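You operate a simulated robot arm through the tools that you are given. There is no shell and no other tool. Be economical: measure what you need, move in short steps, check, and stop when the job is done.

You run a simulated robot arm. Do the job below in one go: nothing can be reset, and whatever is moved stays where it is left.

## Task
Send the empty deep tote over to the line on the card.
Fine: the tote on the transfer; set route 1, start the transfer, stop it once the tote is over, route 1 back to I.

It is judged by the outcome, as a careful person would: the job done as asked, and still so three seconds after it is handed in. It fails if anything else is knocked over, pushed out of place, dropped, spilled or broken.

## Robot
A 7-joint arm with a fingered hand on a trunk, on a base that drives. Base frame: it is fixed to the floor where the robot stands at the start and does not move with it; the origin is under the middle of the robot, x ahead of it, y to its left, z up. Readings come in mm, degrees, newtons and seconds.
With the tool pointing down near the work surface it reaches from about 100 to 340 mm from the robot's upright axis, wherever it stands. Its first joint turns from -143.0 to 143.0 degrees. Places, roughly: black route switch [500, -100, 500]; empty deep tote [2250, 1250, 750]; long transfer belts [2100, 900, 700]; transfer start button [500, -200, 1200]; transfer stop button [500, -300, 1200]. Payload 3 kg.
The TCP is the grasp point between the finger pads, 26 mm short of the fingertips. In the tool frame z runs along the fingers and y along their closing line. The gripper opens to 148 mm. The gripper's body begins 73 mm behind the TCP. The gripper is a hand of 3 fingers: y runs from the thumb to the fingers, the wrist lies at [0, 0, -229] in the tool frame, and closing takes about 1.5 s.
Orientation is that of the tool frame in the base frame, as a unit quaternion [x, y, z, w]. With the fingers straight down and closing along the base's y, the tool's x points along the base's -x, its y along +y and its z along -z.

## Interface
- The arm moves only by the tool play_rows. Its argument "increments" is a list of rows, each a list of 7 numbers: the shift along the tool's x, y, z in cm, then the turn, a rotation vector about the tool's x, y, z in degrees, then the opening, from 0 (shut) to 1 (fully open). In form: [[x, y, z, rx, ry, rz, grip], ...]. A call has 1 to 10 rows; each row shifts and turns the commanded pose from where the row before left it, along the tool's axes as they then stand. A row lasts 0.2 s, in which the tool goes at most 50 mm and 8.6 degrees; a call with a longer step from one row to the next is refused whole, and so is a gripper value outside its range. Where a pose cannot be reached the arm comes as near as it can. A force on the tool above 50 N (or 10 N above the force at the start of the call, whichever is more), or a blocked arm, ends the call early, and 0.2 s more pass. Each finger travels about 153 mm/s and halts on what it meets, pressing with about 26 N; the grip force reading is that of the motor and also rises with nothing between the fingers. The clock runs only during rows and for 0.2 s after the last one: add rows that do not move to give the fingers time. It gives the time, the measured TCP pose, the force on the tool (base axes), the opening and the grip force at its end, in the units of the frame above (readings bear some noise), with the torque about the TCP (base axes, N m) and any sound that the robot's microphone picked up.
- Cameras (640 x 400 px; columns grow to the right, rows downward): "scene" is now at [126.4, -32.5, 1932.7]; the picture's right is [-0.56, -0.83, -0.00], its down [-0.77, 0.52, -0.36] and it looks along [0.30, -0.20, -0.93] (base axes); focal length 256 px, centre (320, 200). "wrist" rides on the gripper at [68, -39, -90] in the tool frame; the picture's right is [0.50, 0.87, 0.00], its down [-0.65, 0.38, -0.65] and it looks along [-0.57, 0.33, 0.76] (tool axes); focal length 222 px, centre (320, 200). There is no depth. A picture from a camera that has moved, and an enlarged one, comes with that camera's place and axes in the base frame and with its lens.
- get_image(camera): a new picture of that camera. The clock stands still meanwhile.
- slide_trunk(by): slides the trunk up (or, below 0, down) by that many mm; the arm and the scene camera ride with it, the base frame stays. It gives what a move gives, with no picture.
- steer(legs): drives the robot by 1 to 6 legs, each [ahead, left, turn to the left] in mm, mm and degrees, along the robot's own axes; the way and the turn of a leg run together, so that a leg with both is an arc; at most 1500 mm and 180 degrees a leg. The arm and the cameras ride along, it lands a little off, and it stops where it bumps. It gives what a move gives.
- set_grasp(shape): the hand has 3 fingers and takes this shape, open, in about a second: jaw (thumb against the fingers, like two jaws); tri (thumb and two fingers); tip (a fingertip pinch); poke (one finger out to press); point (the index stretched); flat (the hand flat); cup (the hand cupped); fist (a fist). The gripper value then closes the fingers along that shape, each until it touches; the sizes above hold for jaw. It gives what a move gives, with no picture.
- aim_head(pan, tilt): turns the head with the scene camera to pan (to the left, within 86 degrees either way) and tilt (down, from -29 to 69), counted from straight ahead of the robot. It gives what a move gives.
- enlarge(camera, box): a new picture of the part [left, top, right, bottom] of that camera's present view, enlarged. The clock stands still meanwhile.
- sign_off(): hands the job in; it is judged then, once.

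Work in short steps. Places have to be worked out from the pictures, the camera data and where the tool is seen: move nearer, look again, correct. Check each grasp and each placing, and mend what went wrong. You have 120 turns and 78 pictures in all, those below and enlarged ones among them. Open the gripper and draw the arm clear of the work before you hand the job in, unless the task says otherwise; then end with one line.

The tools are called after "Request:" by a JSON object that holds its "fn" and its "kwargs". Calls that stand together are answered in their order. play_rows: Moves the arm, as the interface text tells. Its arguments: {"type":"object","properties":{"increments":{"type":"array"}},"required":["increments"]} The other tools are called the same way: slide_trunk (by) slides the trunk up or down; set_grasp (shape) gives the hand a shape; steer (legs) drives the base; aim_head (pan, tilt) turns the head that bears the scene camera; get_image (camera) takes a picture; enlarge (camera, box) takes an enlarged picture of a part of a camera's view; sign_off () hands the job in.

At the start:

```text
time_s: 0.0
tcp_pos: [413.8, -179.8, 999.1]
orientation: [0.0, 1.0, 0.0, 0.0]
wrist_force: [-0.2, 0.3, 0.4]
moment: [0.01, -0.03, 0.03]
width: 147.8
grip_force: 0.0
shape: jaw
trunk travel left (down, up): [-890.0, 0.0]
robot x, y, heading: [2.1, 1.8, -0.0]
head pan, tilt: [-34.1, 68.8]
```

scene: 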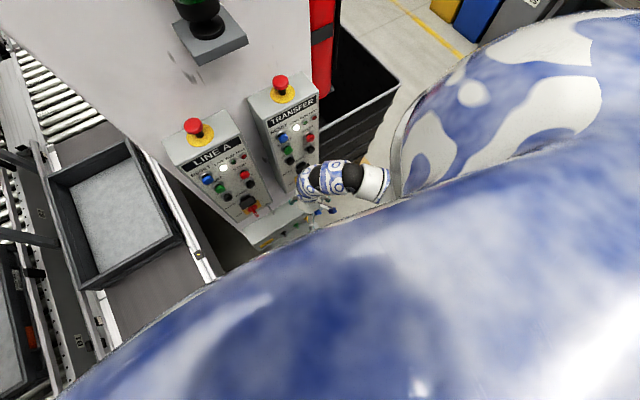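
wrist: 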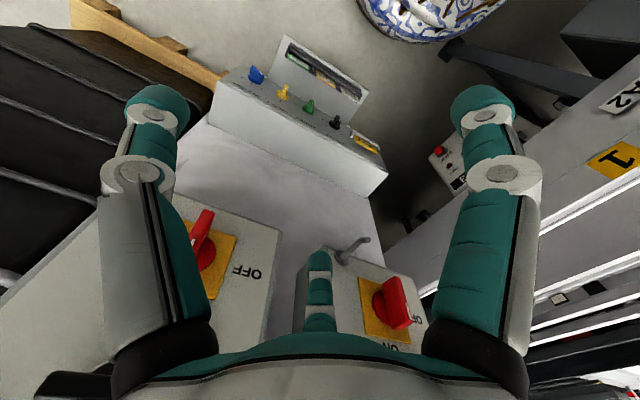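

The view shows a control cabinet with panels, a TRANSFER panel, and a row of coloured switches. I'll look around with the head first.

Request:
{"fn": "aim_head", "kwargs": {"pan": 0, "tilt": 30}}

Request:
{"fn": "get_image", "kwargs": {"camera": "scene"}}

Request:
{"fn": "aim_head", "kwargs": {"pan": 40, "tilt": 25}}

Request:
{"fn": "get_image", "kwargs": {"camera": "scene"}}

```text
time_s: 1.1
tcp_pos: [413.6, -180.0, 999.6]
orientation: [0.001, 1.0, 0.0, 0.001]
wrist_force: [0.2, -0.1, 0.1]
moment: [-0.01, 0.0, -0.01]
width: 148.0
grip_force: 0.2
shape: jaw
trunk travel left (down, up): [-890.0, 0.0]
robot x, y, heading: [3.4, -0.9, -0.5]
head pan, tilt: [0.0, 30.0]
```

```text
75 pictures are left
camera scene: at [170.5, -1.2, 1984.1], right [0.0, -1.0, 0.0], down [-0.5, 0.0, -0.87], along [0.87, 0.0, -0.5], focal length 256 px, centre (320, 200)
```

scene: 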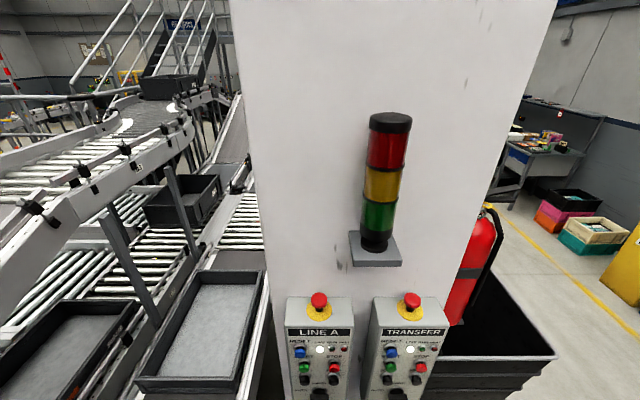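

```text
time_s: 2.1
tcp_pos: [415.5, -180.7, 999.8]
orientation: [0.0, 1.0, 0.0, 0.0]
wrist_force: [0.4, -0.5, -0.1]
moment: [-0.02, -0.01, -0.01]
width: 147.9
grip_force: 0.0
shape: jaw
trunk travel left (down, up): [-890.0, 0.0]
robot x, y, heading: [-1.0, -1.3, 0.2]
head pan, tilt: [40.0, 25.0]
```

```text
74 pictures are left
camera scene: at [150.7, 58.0, 1992.2], right [0.64, -0.77, 0.0], down [-0.32, -0.27, -0.91], along [0.69, 0.58, -0.42], focal length 256 px, centre (320, 200)
```

scene: 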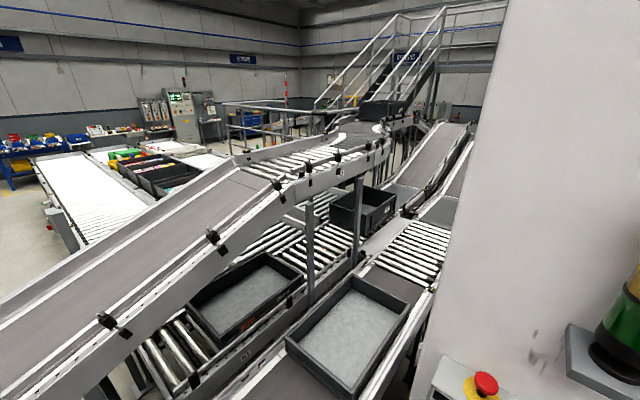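

The deep tote seems to be the black one at about (362,210). Now look closer at it and at the control panels.

Request:
{"fn": "enlarge", "kwargs": {"camera": "scene", "box": [260, 100, 480, 300]}}

Request:
{"fn": "aim_head", "kwargs": {"pan": -20, "tilt": 62}}

Request:
{"fn": "get_image", "kwargs": {"camera": "scene"}}

Request:
{"fn": "enlarge", "kwargs": {"camera": "wrist", "box": [200, 30, 400, 200]}}

```text
2.00 times, centred on (370, 200) of scene
camera zoom: at [150.7, 58.0, 1992.2], right [0.64, -0.77, 0.0], down [-0.32, -0.27, -0.91], along [0.69, 0.58, -0.42], focal length 512 px, centre (220, 200)
```

zoom: 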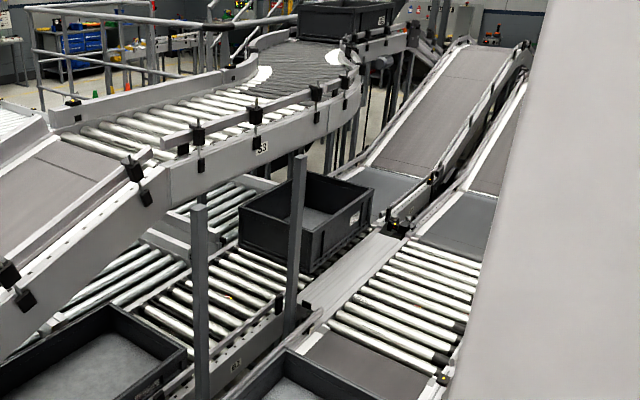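

```text
time_s: 3.4
tcp_pos: [413.7, -180.7, 999.8]
orientation: [0.001, 1.0, 0.0, 0.0]
wrist_force: [0.1, 0.8, 0.4]
moment: [0.01, 0.0, 0.0]
width: 147.8
grip_force: 0.0
shape: jaw
trunk travel left (down, up): [-890.0, 0.0]
robot x, y, heading: [-2.2, -2.1, 0.1]
head pan, tilt: [-20.0, 62.0]
```

```text
72 pictures are left
camera scene: at [140.6, -23.1, 1939.8], right [-0.34, -0.94, 0.0], down [-0.83, 0.3, -0.47], along [0.44, -0.16, -0.88], focal length 256 px, centre (320, 200)
```

scene: 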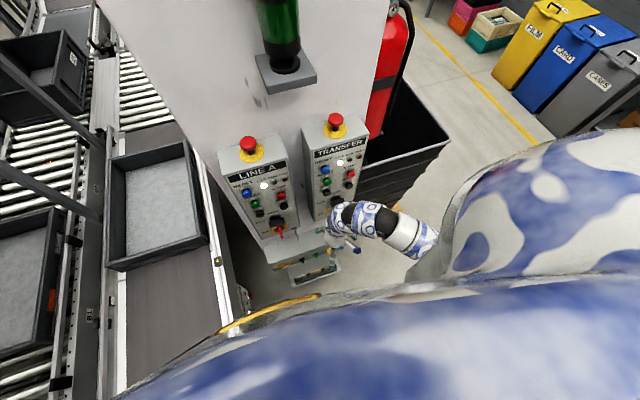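

```text
2.35 times, centred on (300, 115) of wrist
camera zoom: at [346.6, -221.2, 1090.4], right [-0.5, 0.87, 0.0], down [0.65, 0.38, 0.65], along [0.57, 0.33, -0.76], focal length 523 px, centre (367, 400)
```

zoom: 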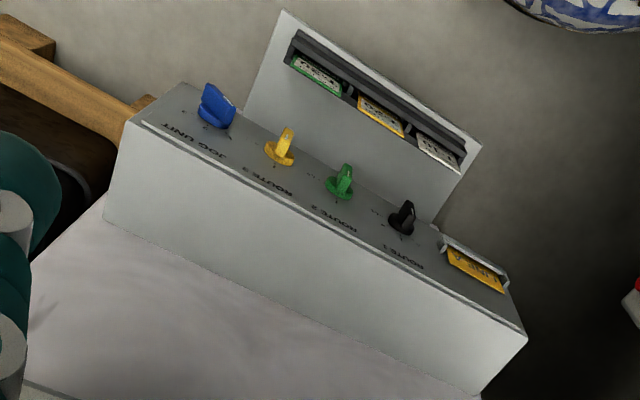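

Zoom onto the two button panels; then bring the trunk down to view the route desk.

Request:
{"fn": "enlarge", "kwargs": {"camera": "scene", "box": [210, 100, 390, 290]}}

Request:
{"fn": "enlarge", "kwargs": {"camera": "wrist", "box": [300, 70, 400, 200]}}

Request:
{"fn": "enlarge", "kwargs": {"camera": "wrist", "box": [280, 30, 360, 90]}}

```text
2.11 times, centred on (300, 195) of scene
camera zoom: at [140.6, -23.1, 1939.8], right [-0.34, -0.94, 0.0], down [-0.83, 0.3, -0.47], along [0.44, -0.16, -0.88], focal length 539 px, centre (362, 210)
```

zoom: 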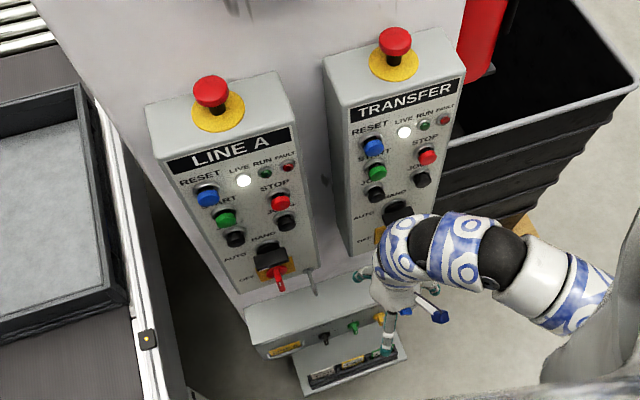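

```text
3.08 times, centred on (350, 135) of wrist
camera zoom: at [346.6, -221.2, 1090.4], right [-0.5, 0.87, 0.0], down [0.65, 0.38, 0.65], along [0.57, 0.33, -0.76], focal length 684 px, centre (228, 400)
```

zoom: 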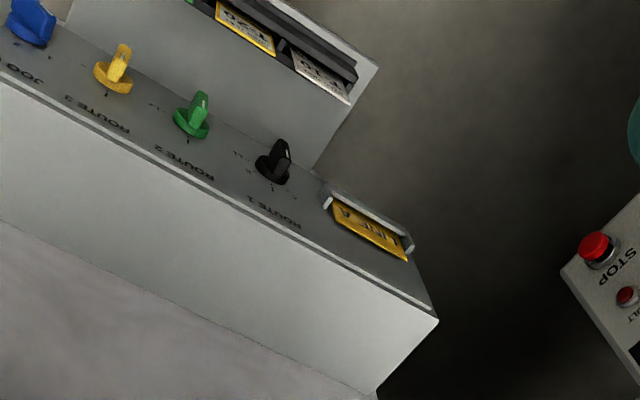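

```text
6.67 times, centred on (320, 60) of wrist
camera zoom: at [346.6, -221.2, 1090.4], right [-0.5, 0.87, 0.0], down [0.65, 0.38, 0.65], along [0.57, 0.33, -0.76], focal length 1481 px, centre (320, 1133)
```

zoom: 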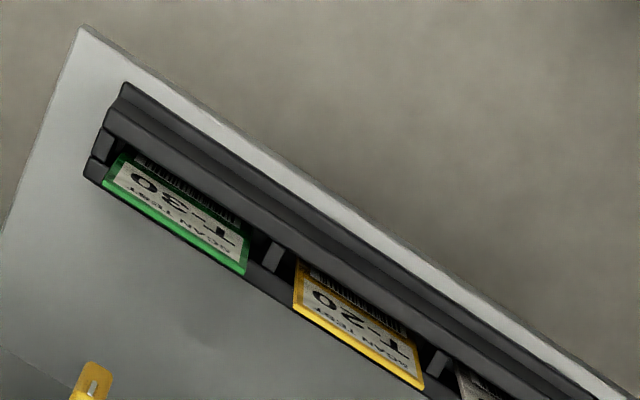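

The card in the yellow holder seems to read LINE A. I'll back the hand away from the panels a bit and lower the trunk to read the route desk.

Request:
{"fn": "play_rows", "kwargs": {"increments": [[4, 0, 0, 0, 0, 0, 1], [4, 0, 0, 0, 0, 0, 1]]}}

Request:
{"fn": "slide_trunk", "kwargs": {"by": -250}}

Request:
{"fn": "get_image", "kwargs": {"camera": "wrist"}}

Request:
{"fn": "aim_head", "kwargs": {"pan": -10, "tilt": 55}}

Request:
{"fn": "get_image", "kwargs": {"camera": "scene"}}

```text
time_s: 4.0
tcp_pos: [363.2, -180.6, 962.3]
orientation: [0.0, 1.0, 0.0, -0.001]
wrist_force: [0.8, -0.2, -0.9]
moment: [0.02, 0.01, 0.07]
width: 147.8
grip_force: 0.1
shape: jaw
out of reach, approached as far as the arm can: row 1, 2
trunk travel left (down, up): [-890.0, 0.0]
robot x, y, heading: [-2.2, 0.8, -0.2]
head pan, tilt: [-20.0, 62.0]
```

```text
time_s: 6.6
tcp_pos: [364.2, -179.0, 713.1]
orientation: [0.001, 1.0, 0.0, -0.002]
wrist_force: [-0.1, 0.9, -0.4]
moment: [-0.02, -0.02, -0.01]
width: 148.0
grip_force: 0.0
shape: jaw
trunk travel left (down, up): [-640.0, 250.0]
robot x, y, heading: [-1.8, 1.6, -0.2]
head pan, tilt: [-20.0, 62.0]
```

```text
67 pictures are left
camera wrist: at [296.8, -219.5, 803.8], right [-0.5, 0.87, 0.0], down [0.66, 0.38, 0.65], along [0.56, 0.33, -0.76], focal length 222 px, centre (320, 200)
```

wrist: 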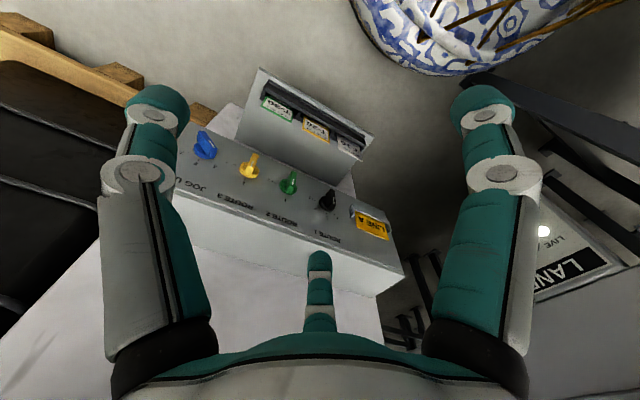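

```text
time_s: 7.3
tcp_pos: [363.9, -179.7, 714.0]
orientation: [0.001, 1.0, 0.0, -0.001]
wrist_force: [0.9, 0.2, 0.1]
moment: [0.01, -0.02, 0.03]
width: 147.7
grip_force: 0.0
shape: jaw
trunk travel left (down, up): [-640.0, 250.0]
robot x, y, heading: [-3.7, -3.8, 0.1]
head pan, tilt: [-10.0, 55.0]
```

```text
66 pictures are left
camera scene: at [151.0, -13.6, 1698.1], right [-0.17, -0.98, 0.0], down [-0.81, 0.14, -0.57], along [0.56, -0.1, -0.82], focal length 256 px, centre (320, 200)
```

scene: 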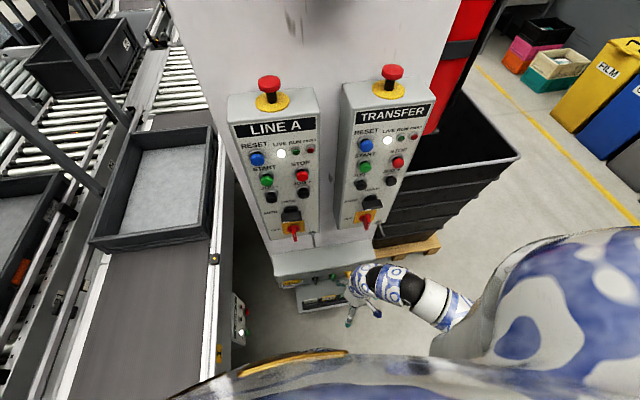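

Zoom in on the desk with route markings.

Request:
{"fn": "enlarge", "kwargs": {"camera": "wrist", "box": [240, 150, 400, 260]}}

Request:
{"fn": "enlarge", "kwargs": {"camera": "scene", "box": [220, 120, 420, 245]}}

Request:
{"fn": "enlarge", "kwargs": {"camera": "wrist", "box": [500, 180, 640, 300]}}

```text
3.64 times, centred on (320, 205) of wrist
camera zoom: at [296.8, -219.6, 803.8], right [-0.5, 0.87, 0.0], down [0.66, 0.38, 0.65], along [0.56, 0.33, -0.76], focal length 808 px, centre (320, 182)
```

zoom: 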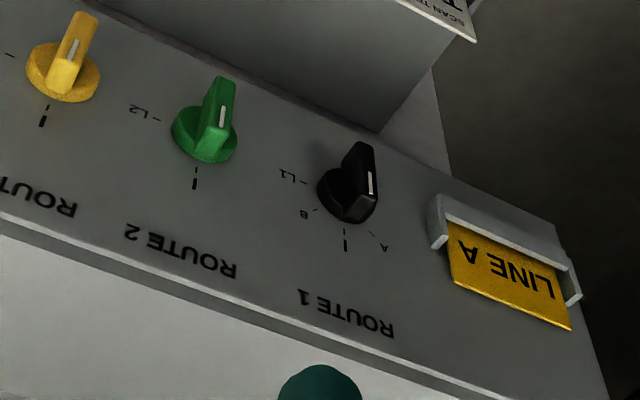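

```text
3.20 times, centred on (320, 182) of scene
camera zoom: at [151.0, -13.6, 1698.1], right [-0.17, -0.98, 0.0], down [-0.81, 0.14, -0.57], along [0.56, -0.1, -0.82], focal length 820 px, centre (320, 256)
```

zoom: 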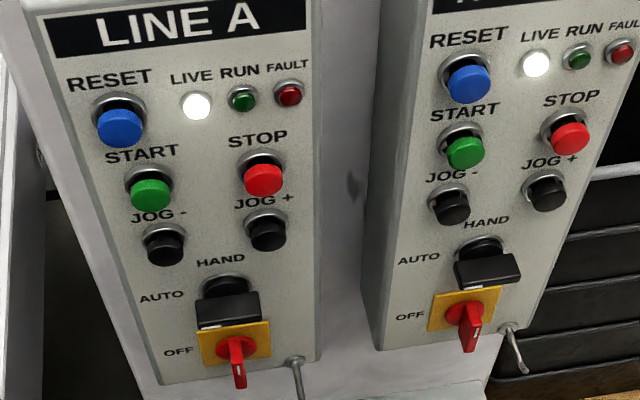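

```text
3.33 times, centred on (570, 240) of wrist
camera zoom: at [296.8, -219.6, 803.8], right [-0.5, 0.87, 0.0], down [0.66, 0.38, 0.65], along [0.56, 0.33, -0.76], focal length 740 px, centre (-513, 67)
```

zoom: 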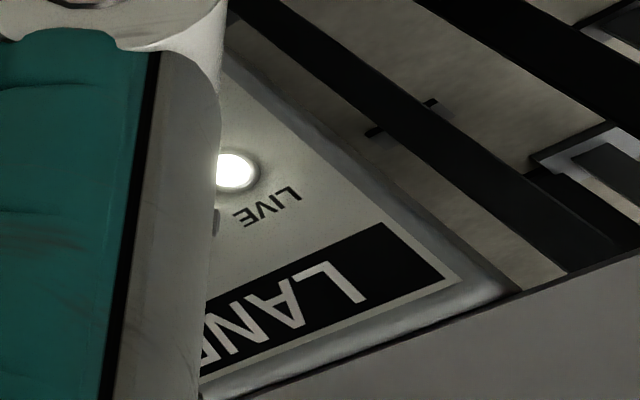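

Route 1 has positions I, A, B, L1, and the card says LINE A. Before switching, I check whether the tote really stands on the transfer.

Request:
{"fn": "slide_trunk", "kwargs": {"by": 250}}

Request:
{"fn": "aim_head", "kwargs": {"pan": 31, "tilt": 28}}

Request:
{"fn": "enlarge", "kwargs": {"camera": "scene", "box": [270, 150, 390, 250]}}

Request:
{"fn": "get_image", "kwargs": {"camera": "scene"}}

```text
time_s: 9.9
tcp_pos: [364.7, -180.1, 961.9]
orientation: [0.001, 1.0, 0.0, 0.0]
wrist_force: [-0.1, 0.2, 0.4]
moment: [-0.02, -0.03, 0.01]
width: 147.9
grip_force: 0.2
shape: jaw
trunk travel left (down, up): [-890.0, 0.0]
robot x, y, heading: [-2.2, 2.3, -0.2]
head pan, tilt: [-10.0, 55.0]
```

```text
time_s: 11.0
tcp_pos: [364.3, -179.3, 962.5]
orientation: [0.0, 1.0, 0.0, 0.0]
wrist_force: [0.1, 0.1, 0.0]
moment: [0.02, 0.01, 0.03]
width: 147.9
grip_force: 0.1
shape: jaw
trunk travel left (down, up): [-890.0, 0.0]
robot x, y, heading: [-5.1, -3.2, 0.2]
head pan, tilt: [31.0, 28.0]
```

```text
4.00 times, centred on (330, 200) of scene
camera zoom: at [158.3, 45.8, 1987.3], right [0.51, -0.86, 0.0], down [-0.4, -0.24, -0.88], along [0.76, 0.45, -0.47], focal length 1024 px, centre (280, 200)
```

zoom: 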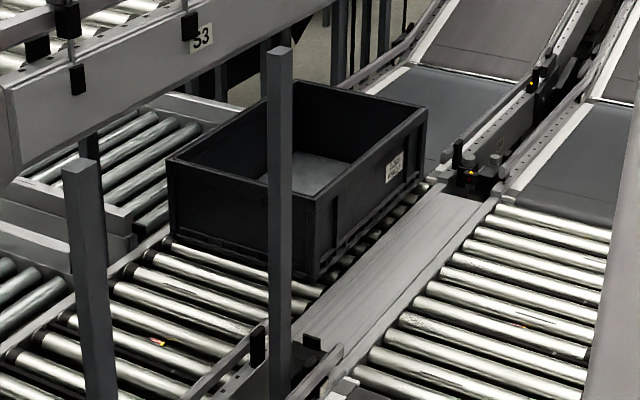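

```text
61 pictures are left
camera scene: at [158.3, 45.8, 1987.3], right [0.51, -0.86, 0.0], down [-0.4, -0.24, -0.88], along [0.76, 0.45, -0.47], focal length 256 px, centre (320, 200)
```

scene: 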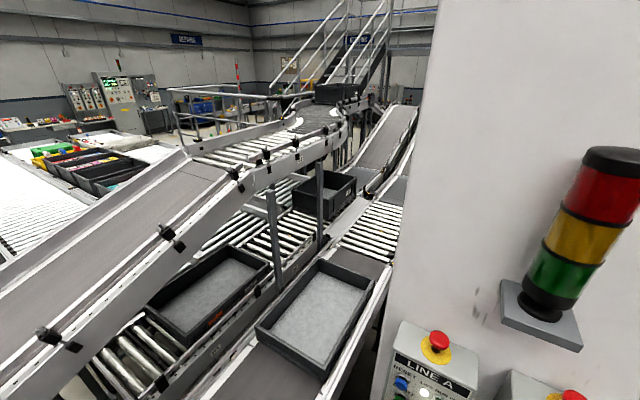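

The tote stands on rollers over the transfer (roughly x 1940–2510, y 1000–1420), so I only need the controls. The route knobs turn out to be on a near-vertical face at x≈550, z≈465, so I lower the trunk and turn the tool to point ahead.

Request:
{"fn": "slide_trunk", "kwargs": {"by": -400}}

Request:
{"fn": "play_rows", "kwargs": {"increments": [[-4, 0, 0, 0, 0, 0, 1], [-4, 0, 0, 0, 0, 0, 1], [0, 0, 0, 0, -8, 0, 1], [0, 0, 0, 0, -8, 0, 1], [0, 0, 0, 0, -8, 0, 1], [0, 0, 0, 0, -8, 0, 1]]}}

```text
time_s: 14.8
tcp_pos: [364.3, -180.4, 562.4]
orientation: [0.0, 1.0, 0.0, -0.002]
wrist_force: [0.2, -0.3, 0.0]
moment: [0.05, -0.02, -0.01]
width: 147.8
grip_force: 0.1
shape: jaw
trunk travel left (down, up): [-490.0, 400.0]
robot x, y, heading: [1.6, -0.6, -0.2]
head pan, tilt: [31.0, 28.0]
```

```text
time_s: 16.2
tcp_pos: [444.7, -180.4, 561.8]
orientation: [-0.001, 0.961, 0.001, 0.275]
wrist_force: [-0.1, -0.4, 1.8]
moment: [-0.05, 0.03, -0.02]
width: 148.0
grip_force: 0.0
shape: jaw
trunk travel left (down, up): [-490.0, 400.0]
robot x, y, heading: [0.9, -0.3, -0.2]
head pan, tilt: [31.0, 28.0]
```

Rotation works as planned; finishing the remaining 58°.

Request:
{"fn": "play_rows", "kwargs": {"increments": [[0, 0, 0, 0, -8.3, 0, 1], [0, 0, 0, 0, -8.3, 0, 1], [0, 0, 0, 0, -8.3, 0, 1], [0, 0, 0, 0, -8.3, 0, 1], [0, 0, 0, 0, -8.3, 0, 1], [0, 0, 0, 0, -8.3, 0, 1], [0, 0, 0, 0, -8.2, 0, 1]]}}

Request:
{"fn": "get_image", "kwargs": {"camera": "wrist"}}

Request:
{"fn": "aim_head", "kwargs": {"pan": -10, "tilt": 60}}

Request:
{"fn": "get_image", "kwargs": {"camera": "scene"}}

```text
time_s: 18.0
tcp_pos: [442.1, -210.0, 562.6]
orientation: [0.031, 0.707, -0.03, 0.706]
wrist_force: [0.1, 0.7, -0.5]
moment: [0.04, 0.0, 0.01]
width: 147.9
grip_force: 0.2
shape: jaw
trunk travel left (down, up): [-490.0, 400.0]
robot x, y, heading: [0.9, -1.5, 0.3]
head pan, tilt: [31.0, 28.0]
stopped in row 7: the arm was blocked; the commanded pose is now the measured one
```

```text
60 pictures are left
camera wrist: at [349.8, -241.1, 495.6], right [0.08, 0.86, -0.5], down [-0.62, 0.43, 0.66], along [0.78, 0.26, 0.57], focal length 222 px, centre (320, 200)
```

wrist: 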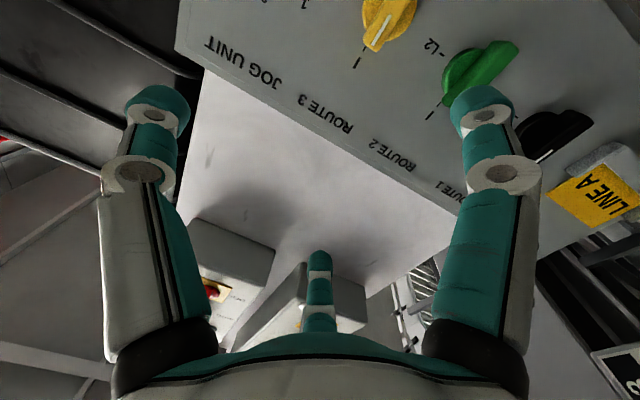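

```text
time_s: 19.1
tcp_pos: [443.2, -208.8, 562.9]
orientation: [0.032, 0.707, -0.03, 0.706]
wrist_force: [-0.2, -0.5, 0.3]
moment: [0.01, 0.02, -0.03]
width: 148.1
grip_force: 0.1
shape: jaw
trunk travel left (down, up): [-490.0, 400.0]
robot x, y, heading: [3.0, 2.5, 0.2]
head pan, tilt: [-10.0, 60.0]
```

```text
59 pictures are left
camera scene: at [145.7, -12.6, 1542.1], right [-0.17, -0.98, 0.0], down [-0.85, 0.15, -0.5], along [0.49, -0.09, -0.87], focal length 256 px, centre (320, 200)
```

scene: 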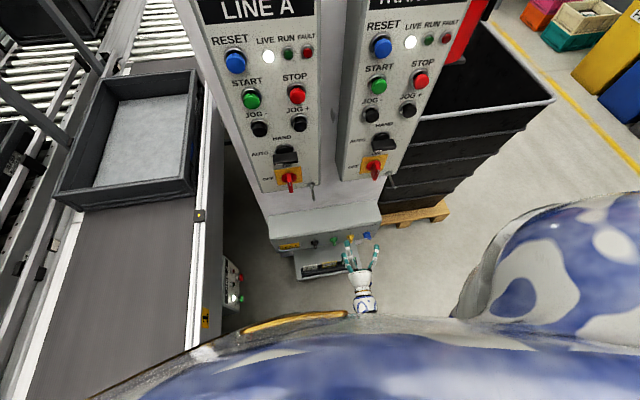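

The hand clipped the robot's own body near the end (yaw is off by 5°). I shift left toward the black knob (estimated [555,-47,475]) and correct the yaw.

Request:
{"fn": "play_rows", "kwargs": {"increments": [[0, 4, 0.3, 0, 0, 0, 1], [0, 4, 0.3, -2, 0, 0, 1], [0, 4, 0.3, -3, 0, 0, 1], [0, 4, 0, 0, 0, 0, 1], [4, 0.2, 0, 0, 0, 0, 1], [4, 0, 0, 0, 0, 0, 1]]}}

Request:
{"fn": "set_grasp", "kwargs": {"shape": "tip"}}

Request:
{"fn": "get_image", "kwargs": {"camera": "wrist"}}

Request:
{"fn": "enlarge", "kwargs": {"camera": "scene", "box": [260, 210, 420, 320]}}

```text
time_s: 20.5
tcp_pos: [462.5, -49.4, 482.0]
orientation: [0.002, 0.706, -0.001, 0.708]
wrist_force: [-0.3, -0.5, -0.6]
moment: [-0.03, 0.0, 0.02]
width: 148.0
grip_force: 0.2
shape: jaw
trunk travel left (down, up): [-490.0, 400.0]
robot x, y, heading: [-0.7, 0.1, -0.1]
head pan, tilt: [-10.0, 60.0]
```

```text
time_s: 21.4
tcp_pos: [463.1, -50.8, 483.4]
orientation: [0.001, 0.707, 0.001, 0.707]
wrist_force: [0.1, 0.2, 0.2]
moment: [-0.03, -0.02, -0.02]
width: 147.9
grip_force: 0.0
shape: tip
trunk travel left (down, up): [-490.0, 400.0]
robot x, y, heading: [-3.7, -1.5, 0.1]
head pan, tilt: [-10.0, 60.0]
```

```text
58 pictures are left
camera wrist: at [372.0, -89.4, 415.6], right [0.0, 0.87, -0.5], down [-0.65, 0.38, 0.66], along [0.76, 0.33, 0.57], focal length 222 px, centre (320, 200)
```

wrist: 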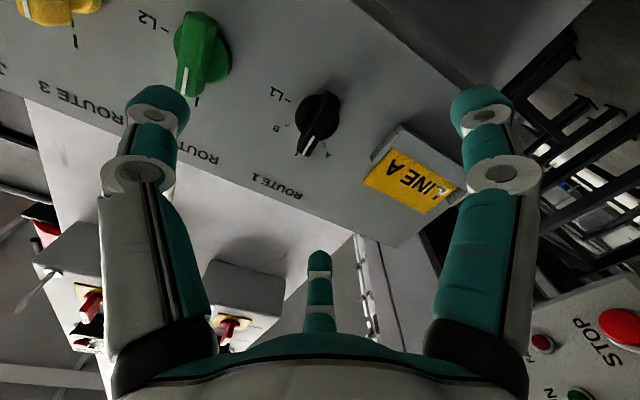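

```text
3.64 times, centred on (340, 265) of scene
camera zoom: at [145.7, -12.6, 1542.1], right [-0.17, -0.98, 0.0], down [-0.85, 0.15, -0.5], along [0.49, -0.09, -0.87], focal length 931 px, centre (247, -36)
```

zoom: 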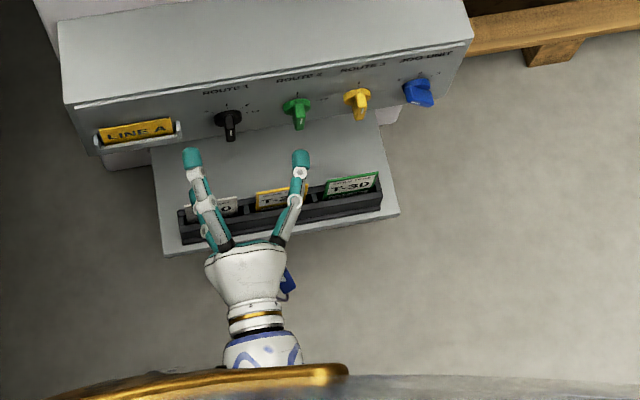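

The black knob centre triangulates to about [542,-61,472], and the blade points to I. I align the hand with it and test how the fingertip pinch closes before going in.

Request:
{"fn": "play_rows", "kwargs": {"increments": [[1.0, -1.1, 0, 0, 0, 0, 0.6], [0, 0, 0, 0, 0, 0, 0.35], [0, 0, 0, 0, 0, 0, 0.35], [0, 0, 0, 0, 0, 0, 0.35]]}}

Request:
{"fn": "get_image", "kwargs": {"camera": "wrist"}}

Request:
{"fn": "enlarge", "kwargs": {"camera": "scene", "box": [270, 220, 370, 290]}}

```text
time_s: 22.4
tcp_pos: [462.2, -59.5, 473.5]
orientation: [-0.001, 0.707, 0.0, 0.707]
wrist_force: [0.4, -0.5, -0.3]
moment: [-0.01, 0.0, 0.0]
width: 52.2
grip_force: 0.2
shape: tip
trunk travel left (down, up): [-490.0, 400.0]
robot x, y, heading: [0.3, -1.0, -0.1]
head pan, tilt: [-10.0, 60.0]
```

```text
56 pictures are left
camera wrist: at [371.8, -99.7, 406.4], right [0.0, 0.87, -0.5], down [-0.65, 0.38, 0.66], along [0.76, 0.33, 0.57], focal length 222 px, centre (320, 200)
```

wrist: 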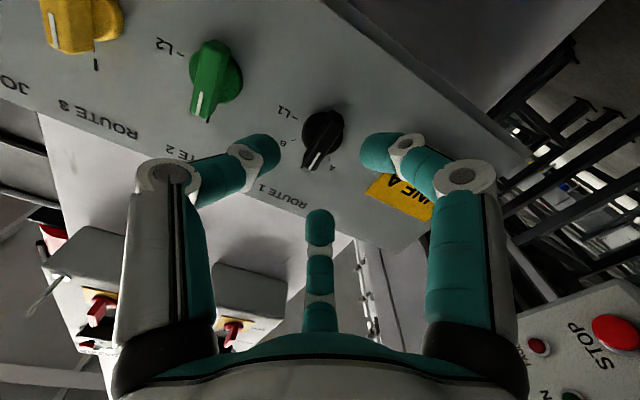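

```text
5.71 times, centred on (320, 255) of scene
camera zoom: at [145.7, -12.6, 1542.1], right [-0.17, -0.98, 0.0], down [-0.85, 0.15, -0.5], along [0.49, -0.09, -0.87], focal length 1464 px, centre (320, -114)
```

zoom: 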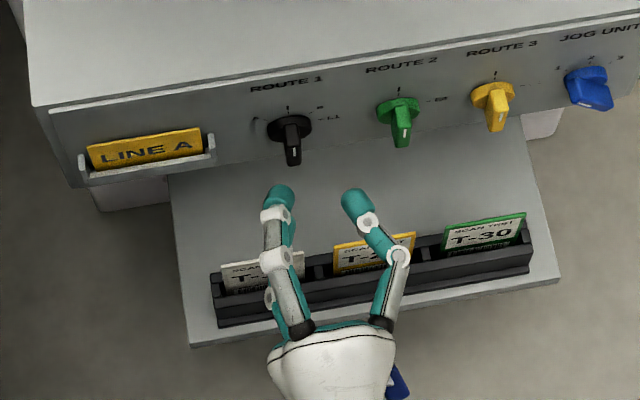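

Compare with the jaw shape at a similar opening.

Request:
{"fn": "set_grasp", "kwargs": {"shape": "jaw"}}

Request:
{"fn": "play_rows", "kwargs": {"increments": [[0, 0, 0, 0, 0, 0, 0.3], [0, 0, 0, 0, 0, 0, 0.3], [0, 0, 0, 0, 0, 0, 0.3], [0, 0, 0, 0, 0, 0, 0.3]]}}

Request:
{"fn": "get_image", "kwargs": {"camera": "wrist"}}

Request:
{"fn": "enlarge", "kwargs": {"camera": "scene", "box": [270, 220, 370, 290]}}

```text
time_s: 23.3
tcp_pos: [462.9, -59.3, 473.1]
orientation: [0.001, 0.707, 0.0, 0.707]
wrist_force: [0.4, -0.3, -0.2]
moment: [0.03, 0.0, 0.01]
width: 147.8
grip_force: 0.1
shape: jaw
trunk travel left (down, up): [-490.0, 400.0]
robot x, y, heading: [-3.2, 1.7, 0.1]
head pan, tilt: [-10.0, 60.0]
```

```text
time_s: 24.3
tcp_pos: [462.6, -59.1, 472.4]
orientation: [0.0, 0.707, -0.001, 0.707]
wrist_force: [0.2, -0.4, -0.2]
moment: [-0.01, 0.04, 0.0]
width: 44.7
grip_force: 0.0
shape: jaw
trunk travel left (down, up): [-490.0, 400.0]
robot x, y, heading: [0.3, 0.4, -0.1]
head pan, tilt: [-10.0, 60.0]
```

```text
54 pictures are left
camera wrist: at [371.8, -99.7, 406.4], right [0.0, 0.87, -0.5], down [-0.65, 0.38, 0.66], along [0.76, 0.33, 0.57], focal length 222 px, centre (320, 200)
```

wrist: 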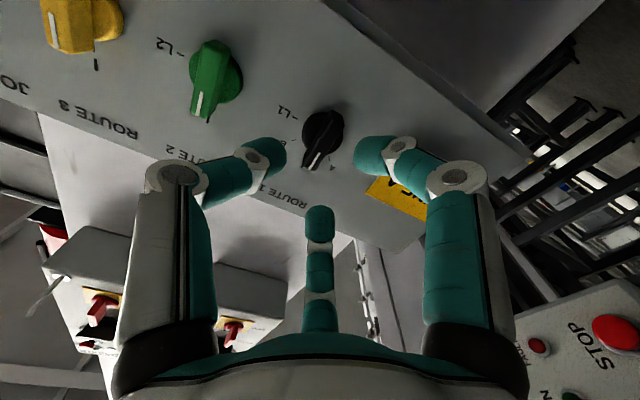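

```text
5.71 times, centred on (320, 255) of scene
camera zoom: at [145.7, -12.6, 1542.1], right [-0.17, -0.98, 0.0], down [-0.85, 0.15, -0.5], along [0.49, -0.09, -0.87], focal length 1464 px, centre (320, -114)
```

zoom: 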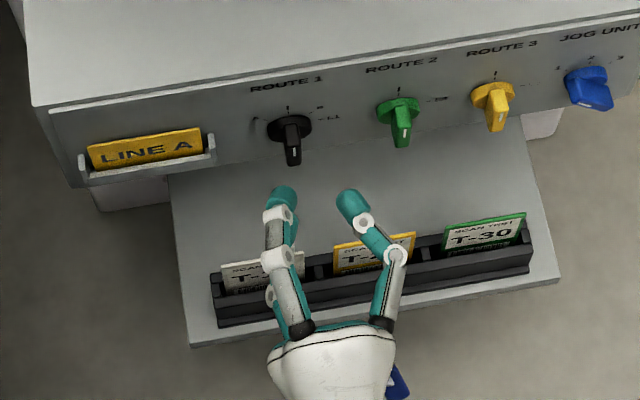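

Knob centre agrees between both cameras: y≈-60, z≈473, blade from x≈515 to 545. TCP is aligned; I advance 5 cm with the jaw part open, then close.

Request:
{"fn": "play_rows", "kwargs": {"increments": [[0, 0, 2, 0, 0, 0, 0.4], [0, 0, 1.5, 0, 0, 0, 0.4], [0, 0, 1.4, 0, 0, 0, 0.4], [0, 0, 0, 0, 0, 0, 0.2], [0, 0, 0, 0, 0, 0, 0], [0, 0, 0, 0, 0, 0, 0], [0, 0, 0, 0, 0, 0, 0]]}}

Request:
{"fn": "get_image", "kwargs": {"camera": "wrist"}}

Request:
{"fn": "enlarge", "kwargs": {"camera": "scene", "box": [270, 220, 370, 290]}}

```text
time_s: 25.9
tcp_pos: [510.6, -59.4, 472.1]
orientation: [0.001, 0.707, 0.0, 0.707]
wrist_force: [4.5, 1.6, -0.4]
moment: [0.02, 0.01, -0.13]
width: 10.1
grip_force: 26.2
shape: jaw
trunk travel left (down, up): [-490.0, 400.0]
robot x, y, heading: [-2.4, -2.0, -0.5]
head pan, tilt: [-10.0, 60.0]
```

```text
52 pictures are left
camera wrist: at [419.8, -98.9, 405.9], right [0.0, 0.87, -0.5], down [-0.65, 0.38, 0.66], along [0.76, 0.33, 0.57], focal length 222 px, centre (320, 200)
```

wrist: 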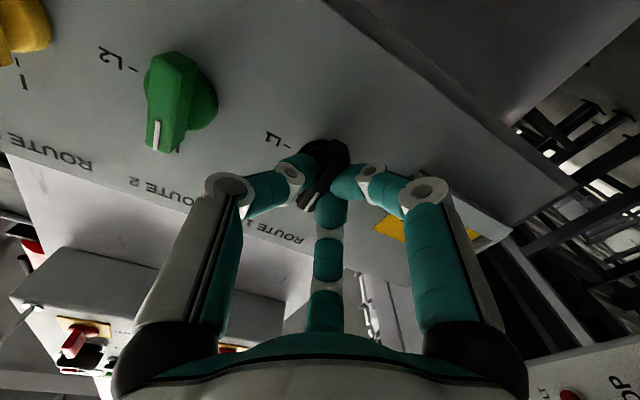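

```text
5.71 times, centred on (320, 255) of scene
camera zoom: at [145.8, -12.6, 1542.1], right [-0.17, -0.98, 0.0], down [-0.85, 0.15, -0.5], along [0.49, -0.09, -0.87], focal length 1464 px, centre (320, -114)
```

zoom: 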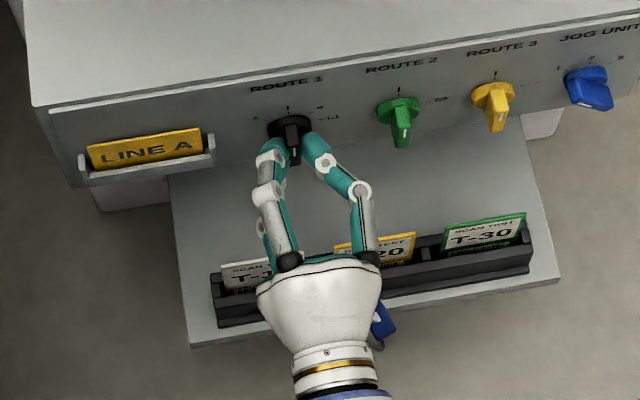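

The blade is held (10 mm). Turn it counter-clockwise (about −tool z) in small steps and listen.

Request:
{"fn": "play_rows", "kwargs": {"increments": [[0, 0, 0, 0, 0, -7.5, 0], [0, 0, 0, 0, 0, -7.5, 0], [0, 0, 0, 0, 0, -7.5, 0], [0, 0, 0, 0, 0, -7.5, 0], [0, 0, 0, 0, 0, -7.5, 0], [0, 0, 0, 0, 0, -7.5, 0]]}}

Request:
{"fn": "enlarge", "kwargs": {"camera": "scene", "box": [270, 220, 370, 290]}}

Request:
{"fn": "get_image", "kwargs": {"camera": "wrist"}}

```text
time_s: 27.3
tcp_pos: [510.7, -60.1, 473.4]
orientation: [-0.27, 0.653, -0.271, 0.654]
wrist_force: [-2.1, -0.3, 6.9]
moment: [-0.04, -0.24, -0.15]
width: 9.6
grip_force: 25.6
shape: jaw
trunk travel left (down, up): [-490.0, 400.0]
robot x, y, heading: [0.1, 3.0, 0.1]
head pan, tilt: [-10.0, 60.0]
```

```text
5.71 times, centred on (320, 255) of scene
camera zoom: at [145.1, -12.6, 1542.2], right [-0.17, -0.98, 0.0], down [-0.85, 0.15, -0.5], along [0.49, -0.09, -0.87], focal length 1464 px, centre (320, -114)
```

zoom: 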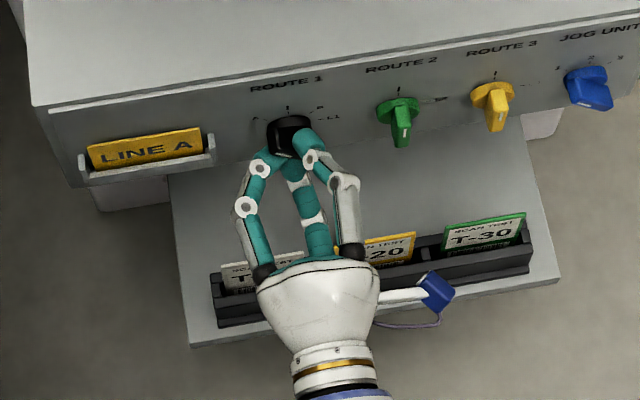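

```text
49 pictures are left
camera wrist: at [420.1, -135.2, 453.3], right [0.0, 0.26, -0.97], down [-0.65, 0.73, 0.19], along [0.76, 0.63, 0.17], focal length 222 px, centre (320, 200)
```

wrist: 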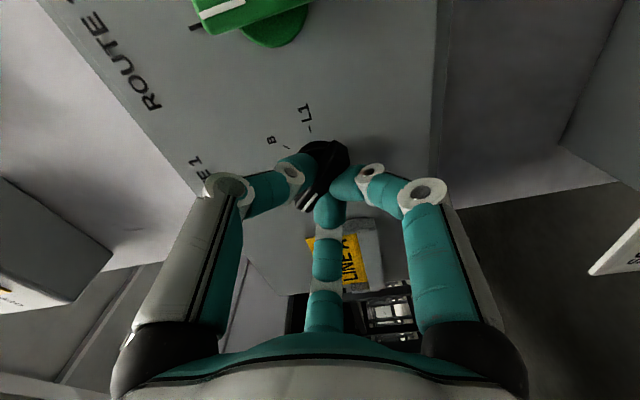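

The knob followed. Release, back out a little and check which mark it points at.

Request:
{"fn": "play_rows", "kwargs": {"increments": [[0, 0, 0, 0, 0, 0, 0.2], [0, 0, 0, 0, 0, 0, 0.4], [0, 0, 0, 0, 0, 0, 0.4], [0, 0, -2.5, 0, 0, 0, 0.4], [0, 0, -2.5, 0, 0, 0, 0.4]]}}

Request:
{"fn": "enlarge", "kwargs": {"camera": "wrist", "box": [240, 60, 420, 190]}}

Request:
{"fn": "enlarge", "kwargs": {"camera": "scene", "box": [290, 225, 350, 265]}}

```text
time_s: 28.5
tcp_pos: [460.8, -59.5, 474.9]
orientation: [-0.27, 0.654, -0.27, 0.653]
wrist_force: [0.1, -0.1, 0.0]
moment: [0.0, -0.02, 0.03]
width: 59.0
grip_force: 0.0
shape: jaw
trunk travel left (down, up): [-490.0, 400.0]
robot x, y, heading: [-0.8, -3.5, -0.1]
head pan, tilt: [-10.0, 60.0]
```

```text
3.08 times, centred on (330, 125) of wrist
camera zoom: at [370.1, -135.8, 454.5], right [0.0, 0.26, -0.97], down [-0.65, 0.73, 0.2], along [0.76, 0.63, 0.17], focal length 684 px, centre (289, 431)
```

zoom: 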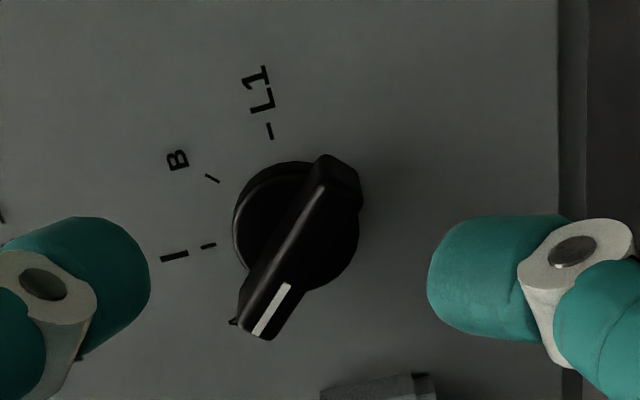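

```text
10.00 times, centred on (320, 245) of scene
camera zoom: at [145.7, -12.7, 1542.1], right [-0.17, -0.98, 0.0], down [-0.85, 0.15, -0.5], along [0.49, -0.09, -0.87], focal length 2561 px, centre (320, -250)
```

zoom: 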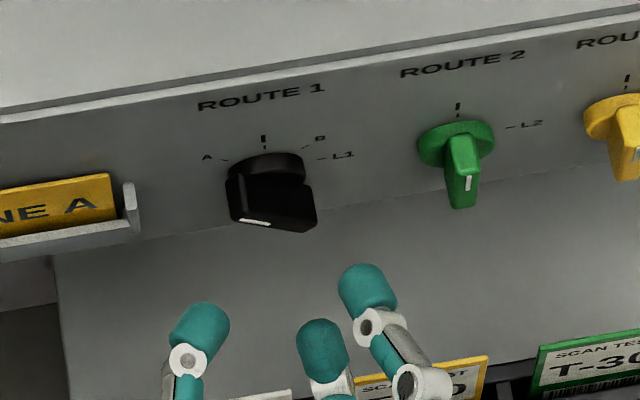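

Pointer is at the A mark. Now undo the wrist roll, back off slightly, and raise the trunk toward the TRANSFER buttons (START est. [545,-194,1233], STOP est. [546,-279,1232]).

Request:
{"fn": "play_rows", "kwargs": {"increments": [[0, 0, -1, 0, 0, 7.5, 0.4], [0, 0, -1, 0, 0, 7.5, 0.4], [0, 0, 0, 0, 0, 7.5, 0.4], [0, 0, 0, 0, 0, 7.5, 0.4], [0, 0, 0, 0, 0, 7.5, 0.4], [0, 0, 0, 0, 0, 7.5, 0.4]]}}

Request:
{"fn": "slide_trunk", "kwargs": {"by": 400}}

Request:
{"fn": "set_grasp", "kwargs": {"shape": "poke"}}

Request:
{"fn": "get_image", "kwargs": {"camera": "wrist"}}

```text
time_s: 29.9
tcp_pos: [440.7, -59.9, 472.5]
orientation: [0.001, 0.707, 0.002, 0.707]
wrist_force: [-0.6, 0.6, 0.7]
moment: [0.02, 0.02, -0.03]
width: 58.9
grip_force: 0.0
shape: jaw
trunk travel left (down, up): [-490.0, 400.0]
robot x, y, heading: [-2.5, -1.7, 0.1]
head pan, tilt: [-10.0, 60.0]
```

```text
time_s: 33.7
tcp_pos: [441.6, -59.6, 872.3]
orientation: [0.0, 0.707, 0.001, 0.707]
wrist_force: [0.1, 0.1, -1.0]
moment: [-0.02, 0.01, -0.02]
width: 58.8
grip_force: 0.0
shape: jaw
trunk travel left (down, up): [-890.0, 0.0]
robot x, y, heading: [-2.9, 5.3, 0.2]
head pan, tilt: [-10.0, 60.0]
```

```text
time_s: 34.6
tcp_pos: [441.6, -59.5, 872.1]
orientation: [0.0, 0.707, 0.001, 0.707]
wrist_force: [0.0, 0.5, 0.3]
moment: [0.0, -0.01, 0.03]
width: 0.0
grip_force: 0.0
shape: poke
trunk travel left (down, up): [-890.0, 0.0]
robot x, y, heading: [1.2, 0.7, 0.0]
head pan, tilt: [-10.0, 60.0]
```

```text
46 pictures are left
camera wrist: at [350.6, -99.2, 805.3], right [0.0, 0.87, -0.5], down [-0.65, 0.38, 0.66], along [0.76, 0.33, 0.57], focal length 222 px, centre (320, 200)
```

wrist: 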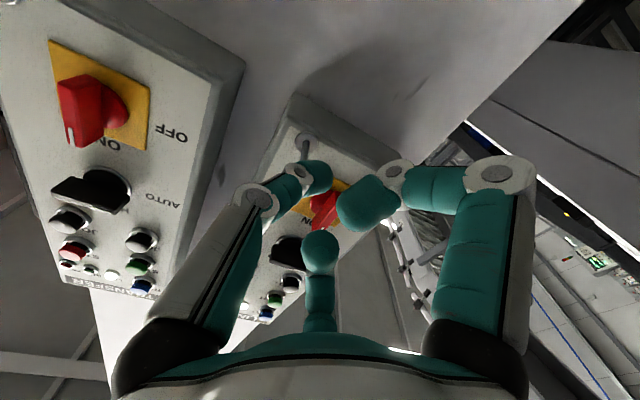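

Poke shape set. Raise the hand along the panel and shift toward the START column, staying ~7 cm off the face.

Request:
{"fn": "play_rows", "kwargs": {"increments": [[-3.6, -1.35, 0, 0, 0, 0, 1], [-3.6, -1.35, 0, 0, 0, 0, 1], [-3.6, -1.35, 0, 0, 0, 0, 1], [-3.6, -1.35, 0, 0, 0, 0, 1], [-3.6, -1.35, 0, 0, 0, 0, 1], [-3.6, -1.35, 0, 0, 0, 0, 1], [-3.6, -1.35, 0, 0, 0, 0, 1], [-3.6, -1.35, 0, 0, 0, 0, 1], [-3.6, -1.35, 0, 0, 0, 0, 1], [-3.6, -1.3, 0, 0, 0, 0, 1]]}}

Request:
{"fn": "get_image", "kwargs": {"camera": "wrist"}}

Request:
{"fn": "get_image", "kwargs": {"camera": "scene"}}

```text
time_s: 37.0
tcp_pos: [414.9, -67.9, 1205.7]
orientation: [-0.128, 0.699, 0.132, 0.692]
wrist_force: [-0.3, -0.3, -0.6]
moment: [-0.04, -0.02, 0.02]
width: 0.0
grip_force: 0.0
shape: poke
out of reach, approached as far as the arm can: row 10
trunk travel left (down, up): [-890.0, 0.0]
robot x, y, heading: [2.7, 3.5, -0.0]
head pan, tilt: [-10.0, 60.0]
stopped in row 10: the arm was blocked; the commanded pose is now the measured one
```

```text
45 pictures are left
camera wrist: at [344.5, -136.1, 1138.3], right [-0.32, 0.81, -0.49], down [-0.74, 0.12, 0.66], along [0.59, 0.58, 0.56], focal length 222 px, centre (320, 200)
```

wrist: 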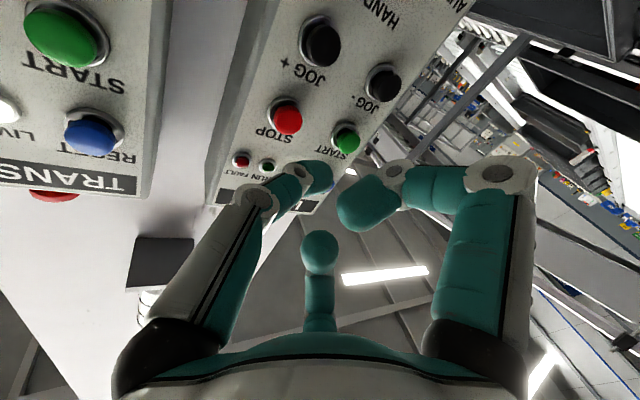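

```text
44 pictures are left
camera scene: at [145.0, -13.5, 1942.1], right [-0.17, -0.98, 0.0], down [-0.85, 0.15, -0.5], along [0.49, -0.09, -0.87], focal length 256 px, centre (320, 200)
```

scene: 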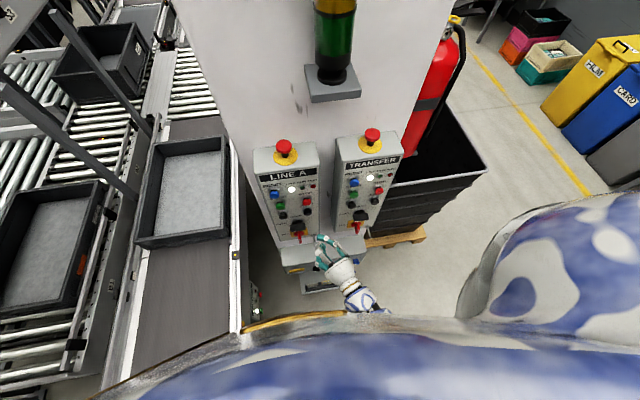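

The forearm ran into the robot's own body, so I need more room: drive back 120 mm and right 120 mm (clear floor), so the arm can reach more forward.

Request:
{"fn": "steer", "kwargs": {"legs": [[-120, 0, 0], [0, -120, 0]]}}

Request:
{"fn": "play_rows", "kwargs": {"increments": [[0, 0, 3, 5, 0, 0, 1], [0, 0, 3, 5, 0, 0, 1], [0, 0, 3, 5, 0, 0, 1], [0, 0, 3, 5, 0, 0, 1]]}}

```text
time_s: 39.1
tcp_pos: [297.3, -190.2, 1205.7]
orientation: [-0.127, 0.698, 0.132, 0.692]
wrist_force: [0.0, -0.5, 0.5]
moment: [-0.02, 0.04, 0.02]
width: 0.2
grip_force: 0.0
shape: poke
trunk travel left (down, up): [-890.0, 0.0]
robot x, y, heading: [-115.1, -123.1, 0.2]
head pan, tilt: [-10.0, 60.0]
```

```text
time_s: 40.1
tcp_pos: [415.7, -159.5, 1204.7]
orientation: [-0.005, 0.711, 0.006, 0.703]
wrist_force: [0.0, -0.4, -0.5]
moment: [-0.01, -0.04, -0.05]
width: 0.1
grip_force: 0.0
shape: poke
trunk travel left (down, up): [-890.0, 0.0]
robot x, y, heading: [-119.2, -120.6, 0.5]
head pan, tilt: [-10.0, 60.0]
```

Room now suffices. Align in front of START, then look.

Request:
{"fn": "play_rows", "kwargs": {"increments": [[-1.4, -1.7, 2, 1, 0, 0, 1], [-1.4, -1.7, 2, 0, 0.6, 0, 1]]}}

Request:
{"fn": "get_image", "kwargs": {"camera": "wrist"}}

Request:
{"fn": "aim_head", "kwargs": {"pan": -5, "tilt": 50}}

Request:
{"fn": "get_image", "kwargs": {"camera": "scene"}}

```text
time_s: 40.7
tcp_pos: [455.3, -193.5, 1233.6]
orientation: [0.0, 0.714, 0.003, 0.7]
wrist_force: [-1.1, -0.5, 0.2]
moment: [0.03, 0.0, 0.03]
width: 0.0
grip_force: 0.0
shape: poke
trunk travel left (down, up): [-890.0, 0.0]
robot x, y, heading: [-120.1, -123.3, -0.1]
head pan, tilt: [-10.0, 60.0]
```

```text
43 pictures are left
camera wrist: at [363.4, -233.5, 1167.9], right [-0.01, 0.87, -0.5], down [-0.64, 0.37, 0.67], along [0.77, 0.33, 0.55], focal length 222 px, centre (320, 200)
```

wrist: 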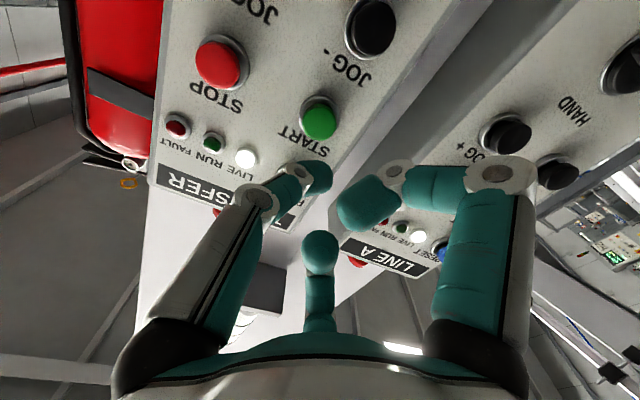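

```text
time_s: 41.4
tcp_pos: [456.1, -193.6, 1233.4]
orientation: [0.0, 0.715, 0.002, 0.699]
wrist_force: [0.3, -0.2, -0.6]
moment: [0.01, -0.01, 0.0]
width: 0.1
grip_force: 0.0
shape: poke
trunk travel left (down, up): [-890.0, 0.0]
robot x, y, heading: [-118.9, -120.3, 0.1]
head pan, tilt: [-5.0, 50.0]
```

```text
42 pictures are left
camera scene: at [38.6, -129.7, 1954.6], right [-0.09, -1.0, 0.0], down [-0.76, 0.07, -0.64], along [0.64, -0.06, -0.77], focal length 256 px, centre (320, 200)
```

scene: 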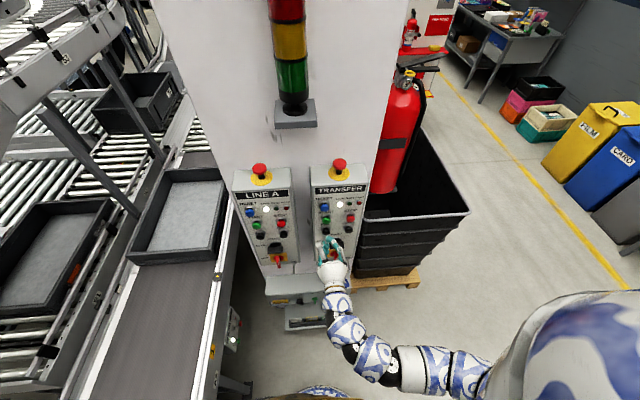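

Zoom on the panel and fingers to fix the finger's tip and START.

Request:
{"fn": "enlarge", "kwargs": {"camera": "scene", "box": [290, 180, 380, 280]}}

```text
4.00 times, centred on (335, 230) of scene
camera zoom: at [38.6, -129.7, 1954.6], right [-0.09, -1.0, 0.0], down [-0.76, 0.07, -0.64], along [0.64, -0.06, -0.77], focal length 1024 px, centre (260, 80)
```

zoom: 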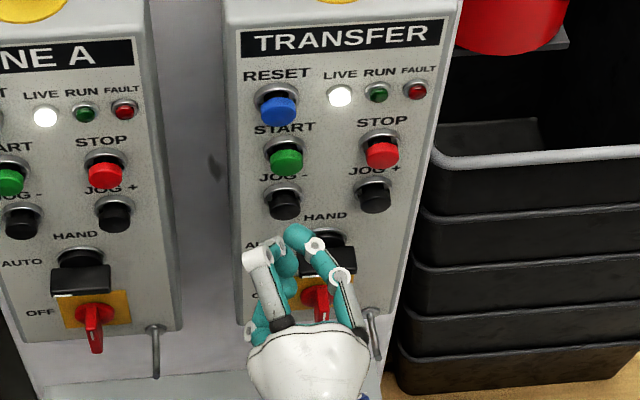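

START tip resolves to [551,-200,1225]. The poke finger isn't obvious, so I try the "point" shape and look.

Request:
{"fn": "set_grasp", "kwargs": {"shape": "point"}}

Request:
{"fn": "enlarge", "kwargs": {"camera": "scene", "box": [290, 180, 380, 280]}}

Request:
{"fn": "get_image", "kwargs": {"camera": "wrist"}}

```text
time_s: 42.3
tcp_pos: [454.0, -192.8, 1232.1]
orientation: [-0.001, 0.714, 0.003, 0.7]
wrist_force: [-0.1, -0.5, 0.4]
moment: [0.03, 0.0, -0.03]
width: 141.9
grip_force: 0.1
shape: point
trunk travel left (down, up): [-890.0, 0.0]
robot x, y, heading: [-120.2, -119.5, -0.1]
head pan, tilt: [-5.0, 50.0]
```

```text
4.00 times, centred on (335, 230) of scene
camera zoom: at [38.6, -129.8, 1954.7], right [-0.09, -1.0, 0.0], down [-0.76, 0.07, -0.64], along [0.64, -0.06, -0.77], focal length 1024 px, centre (260, 80)
```

zoom: 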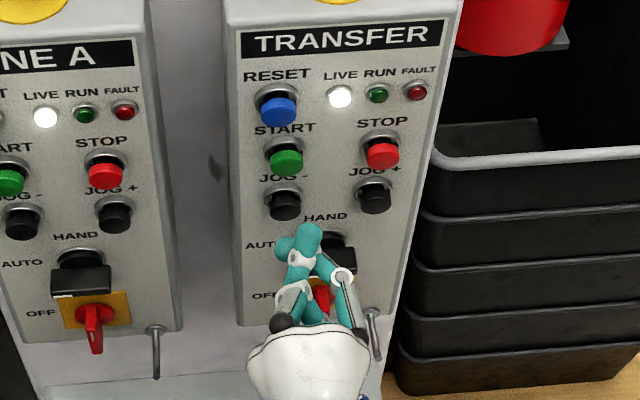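

```text
39 pictures are left
camera wrist: at [363.1, -233.1, 1167.3], right [-0.01, 0.87, -0.5], down [-0.64, 0.37, 0.67], along [0.77, 0.33, 0.55], focal length 222 px, centre (320, 200)
```

wrist: 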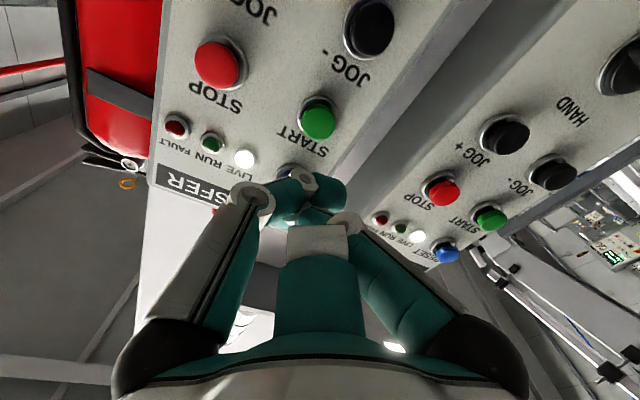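

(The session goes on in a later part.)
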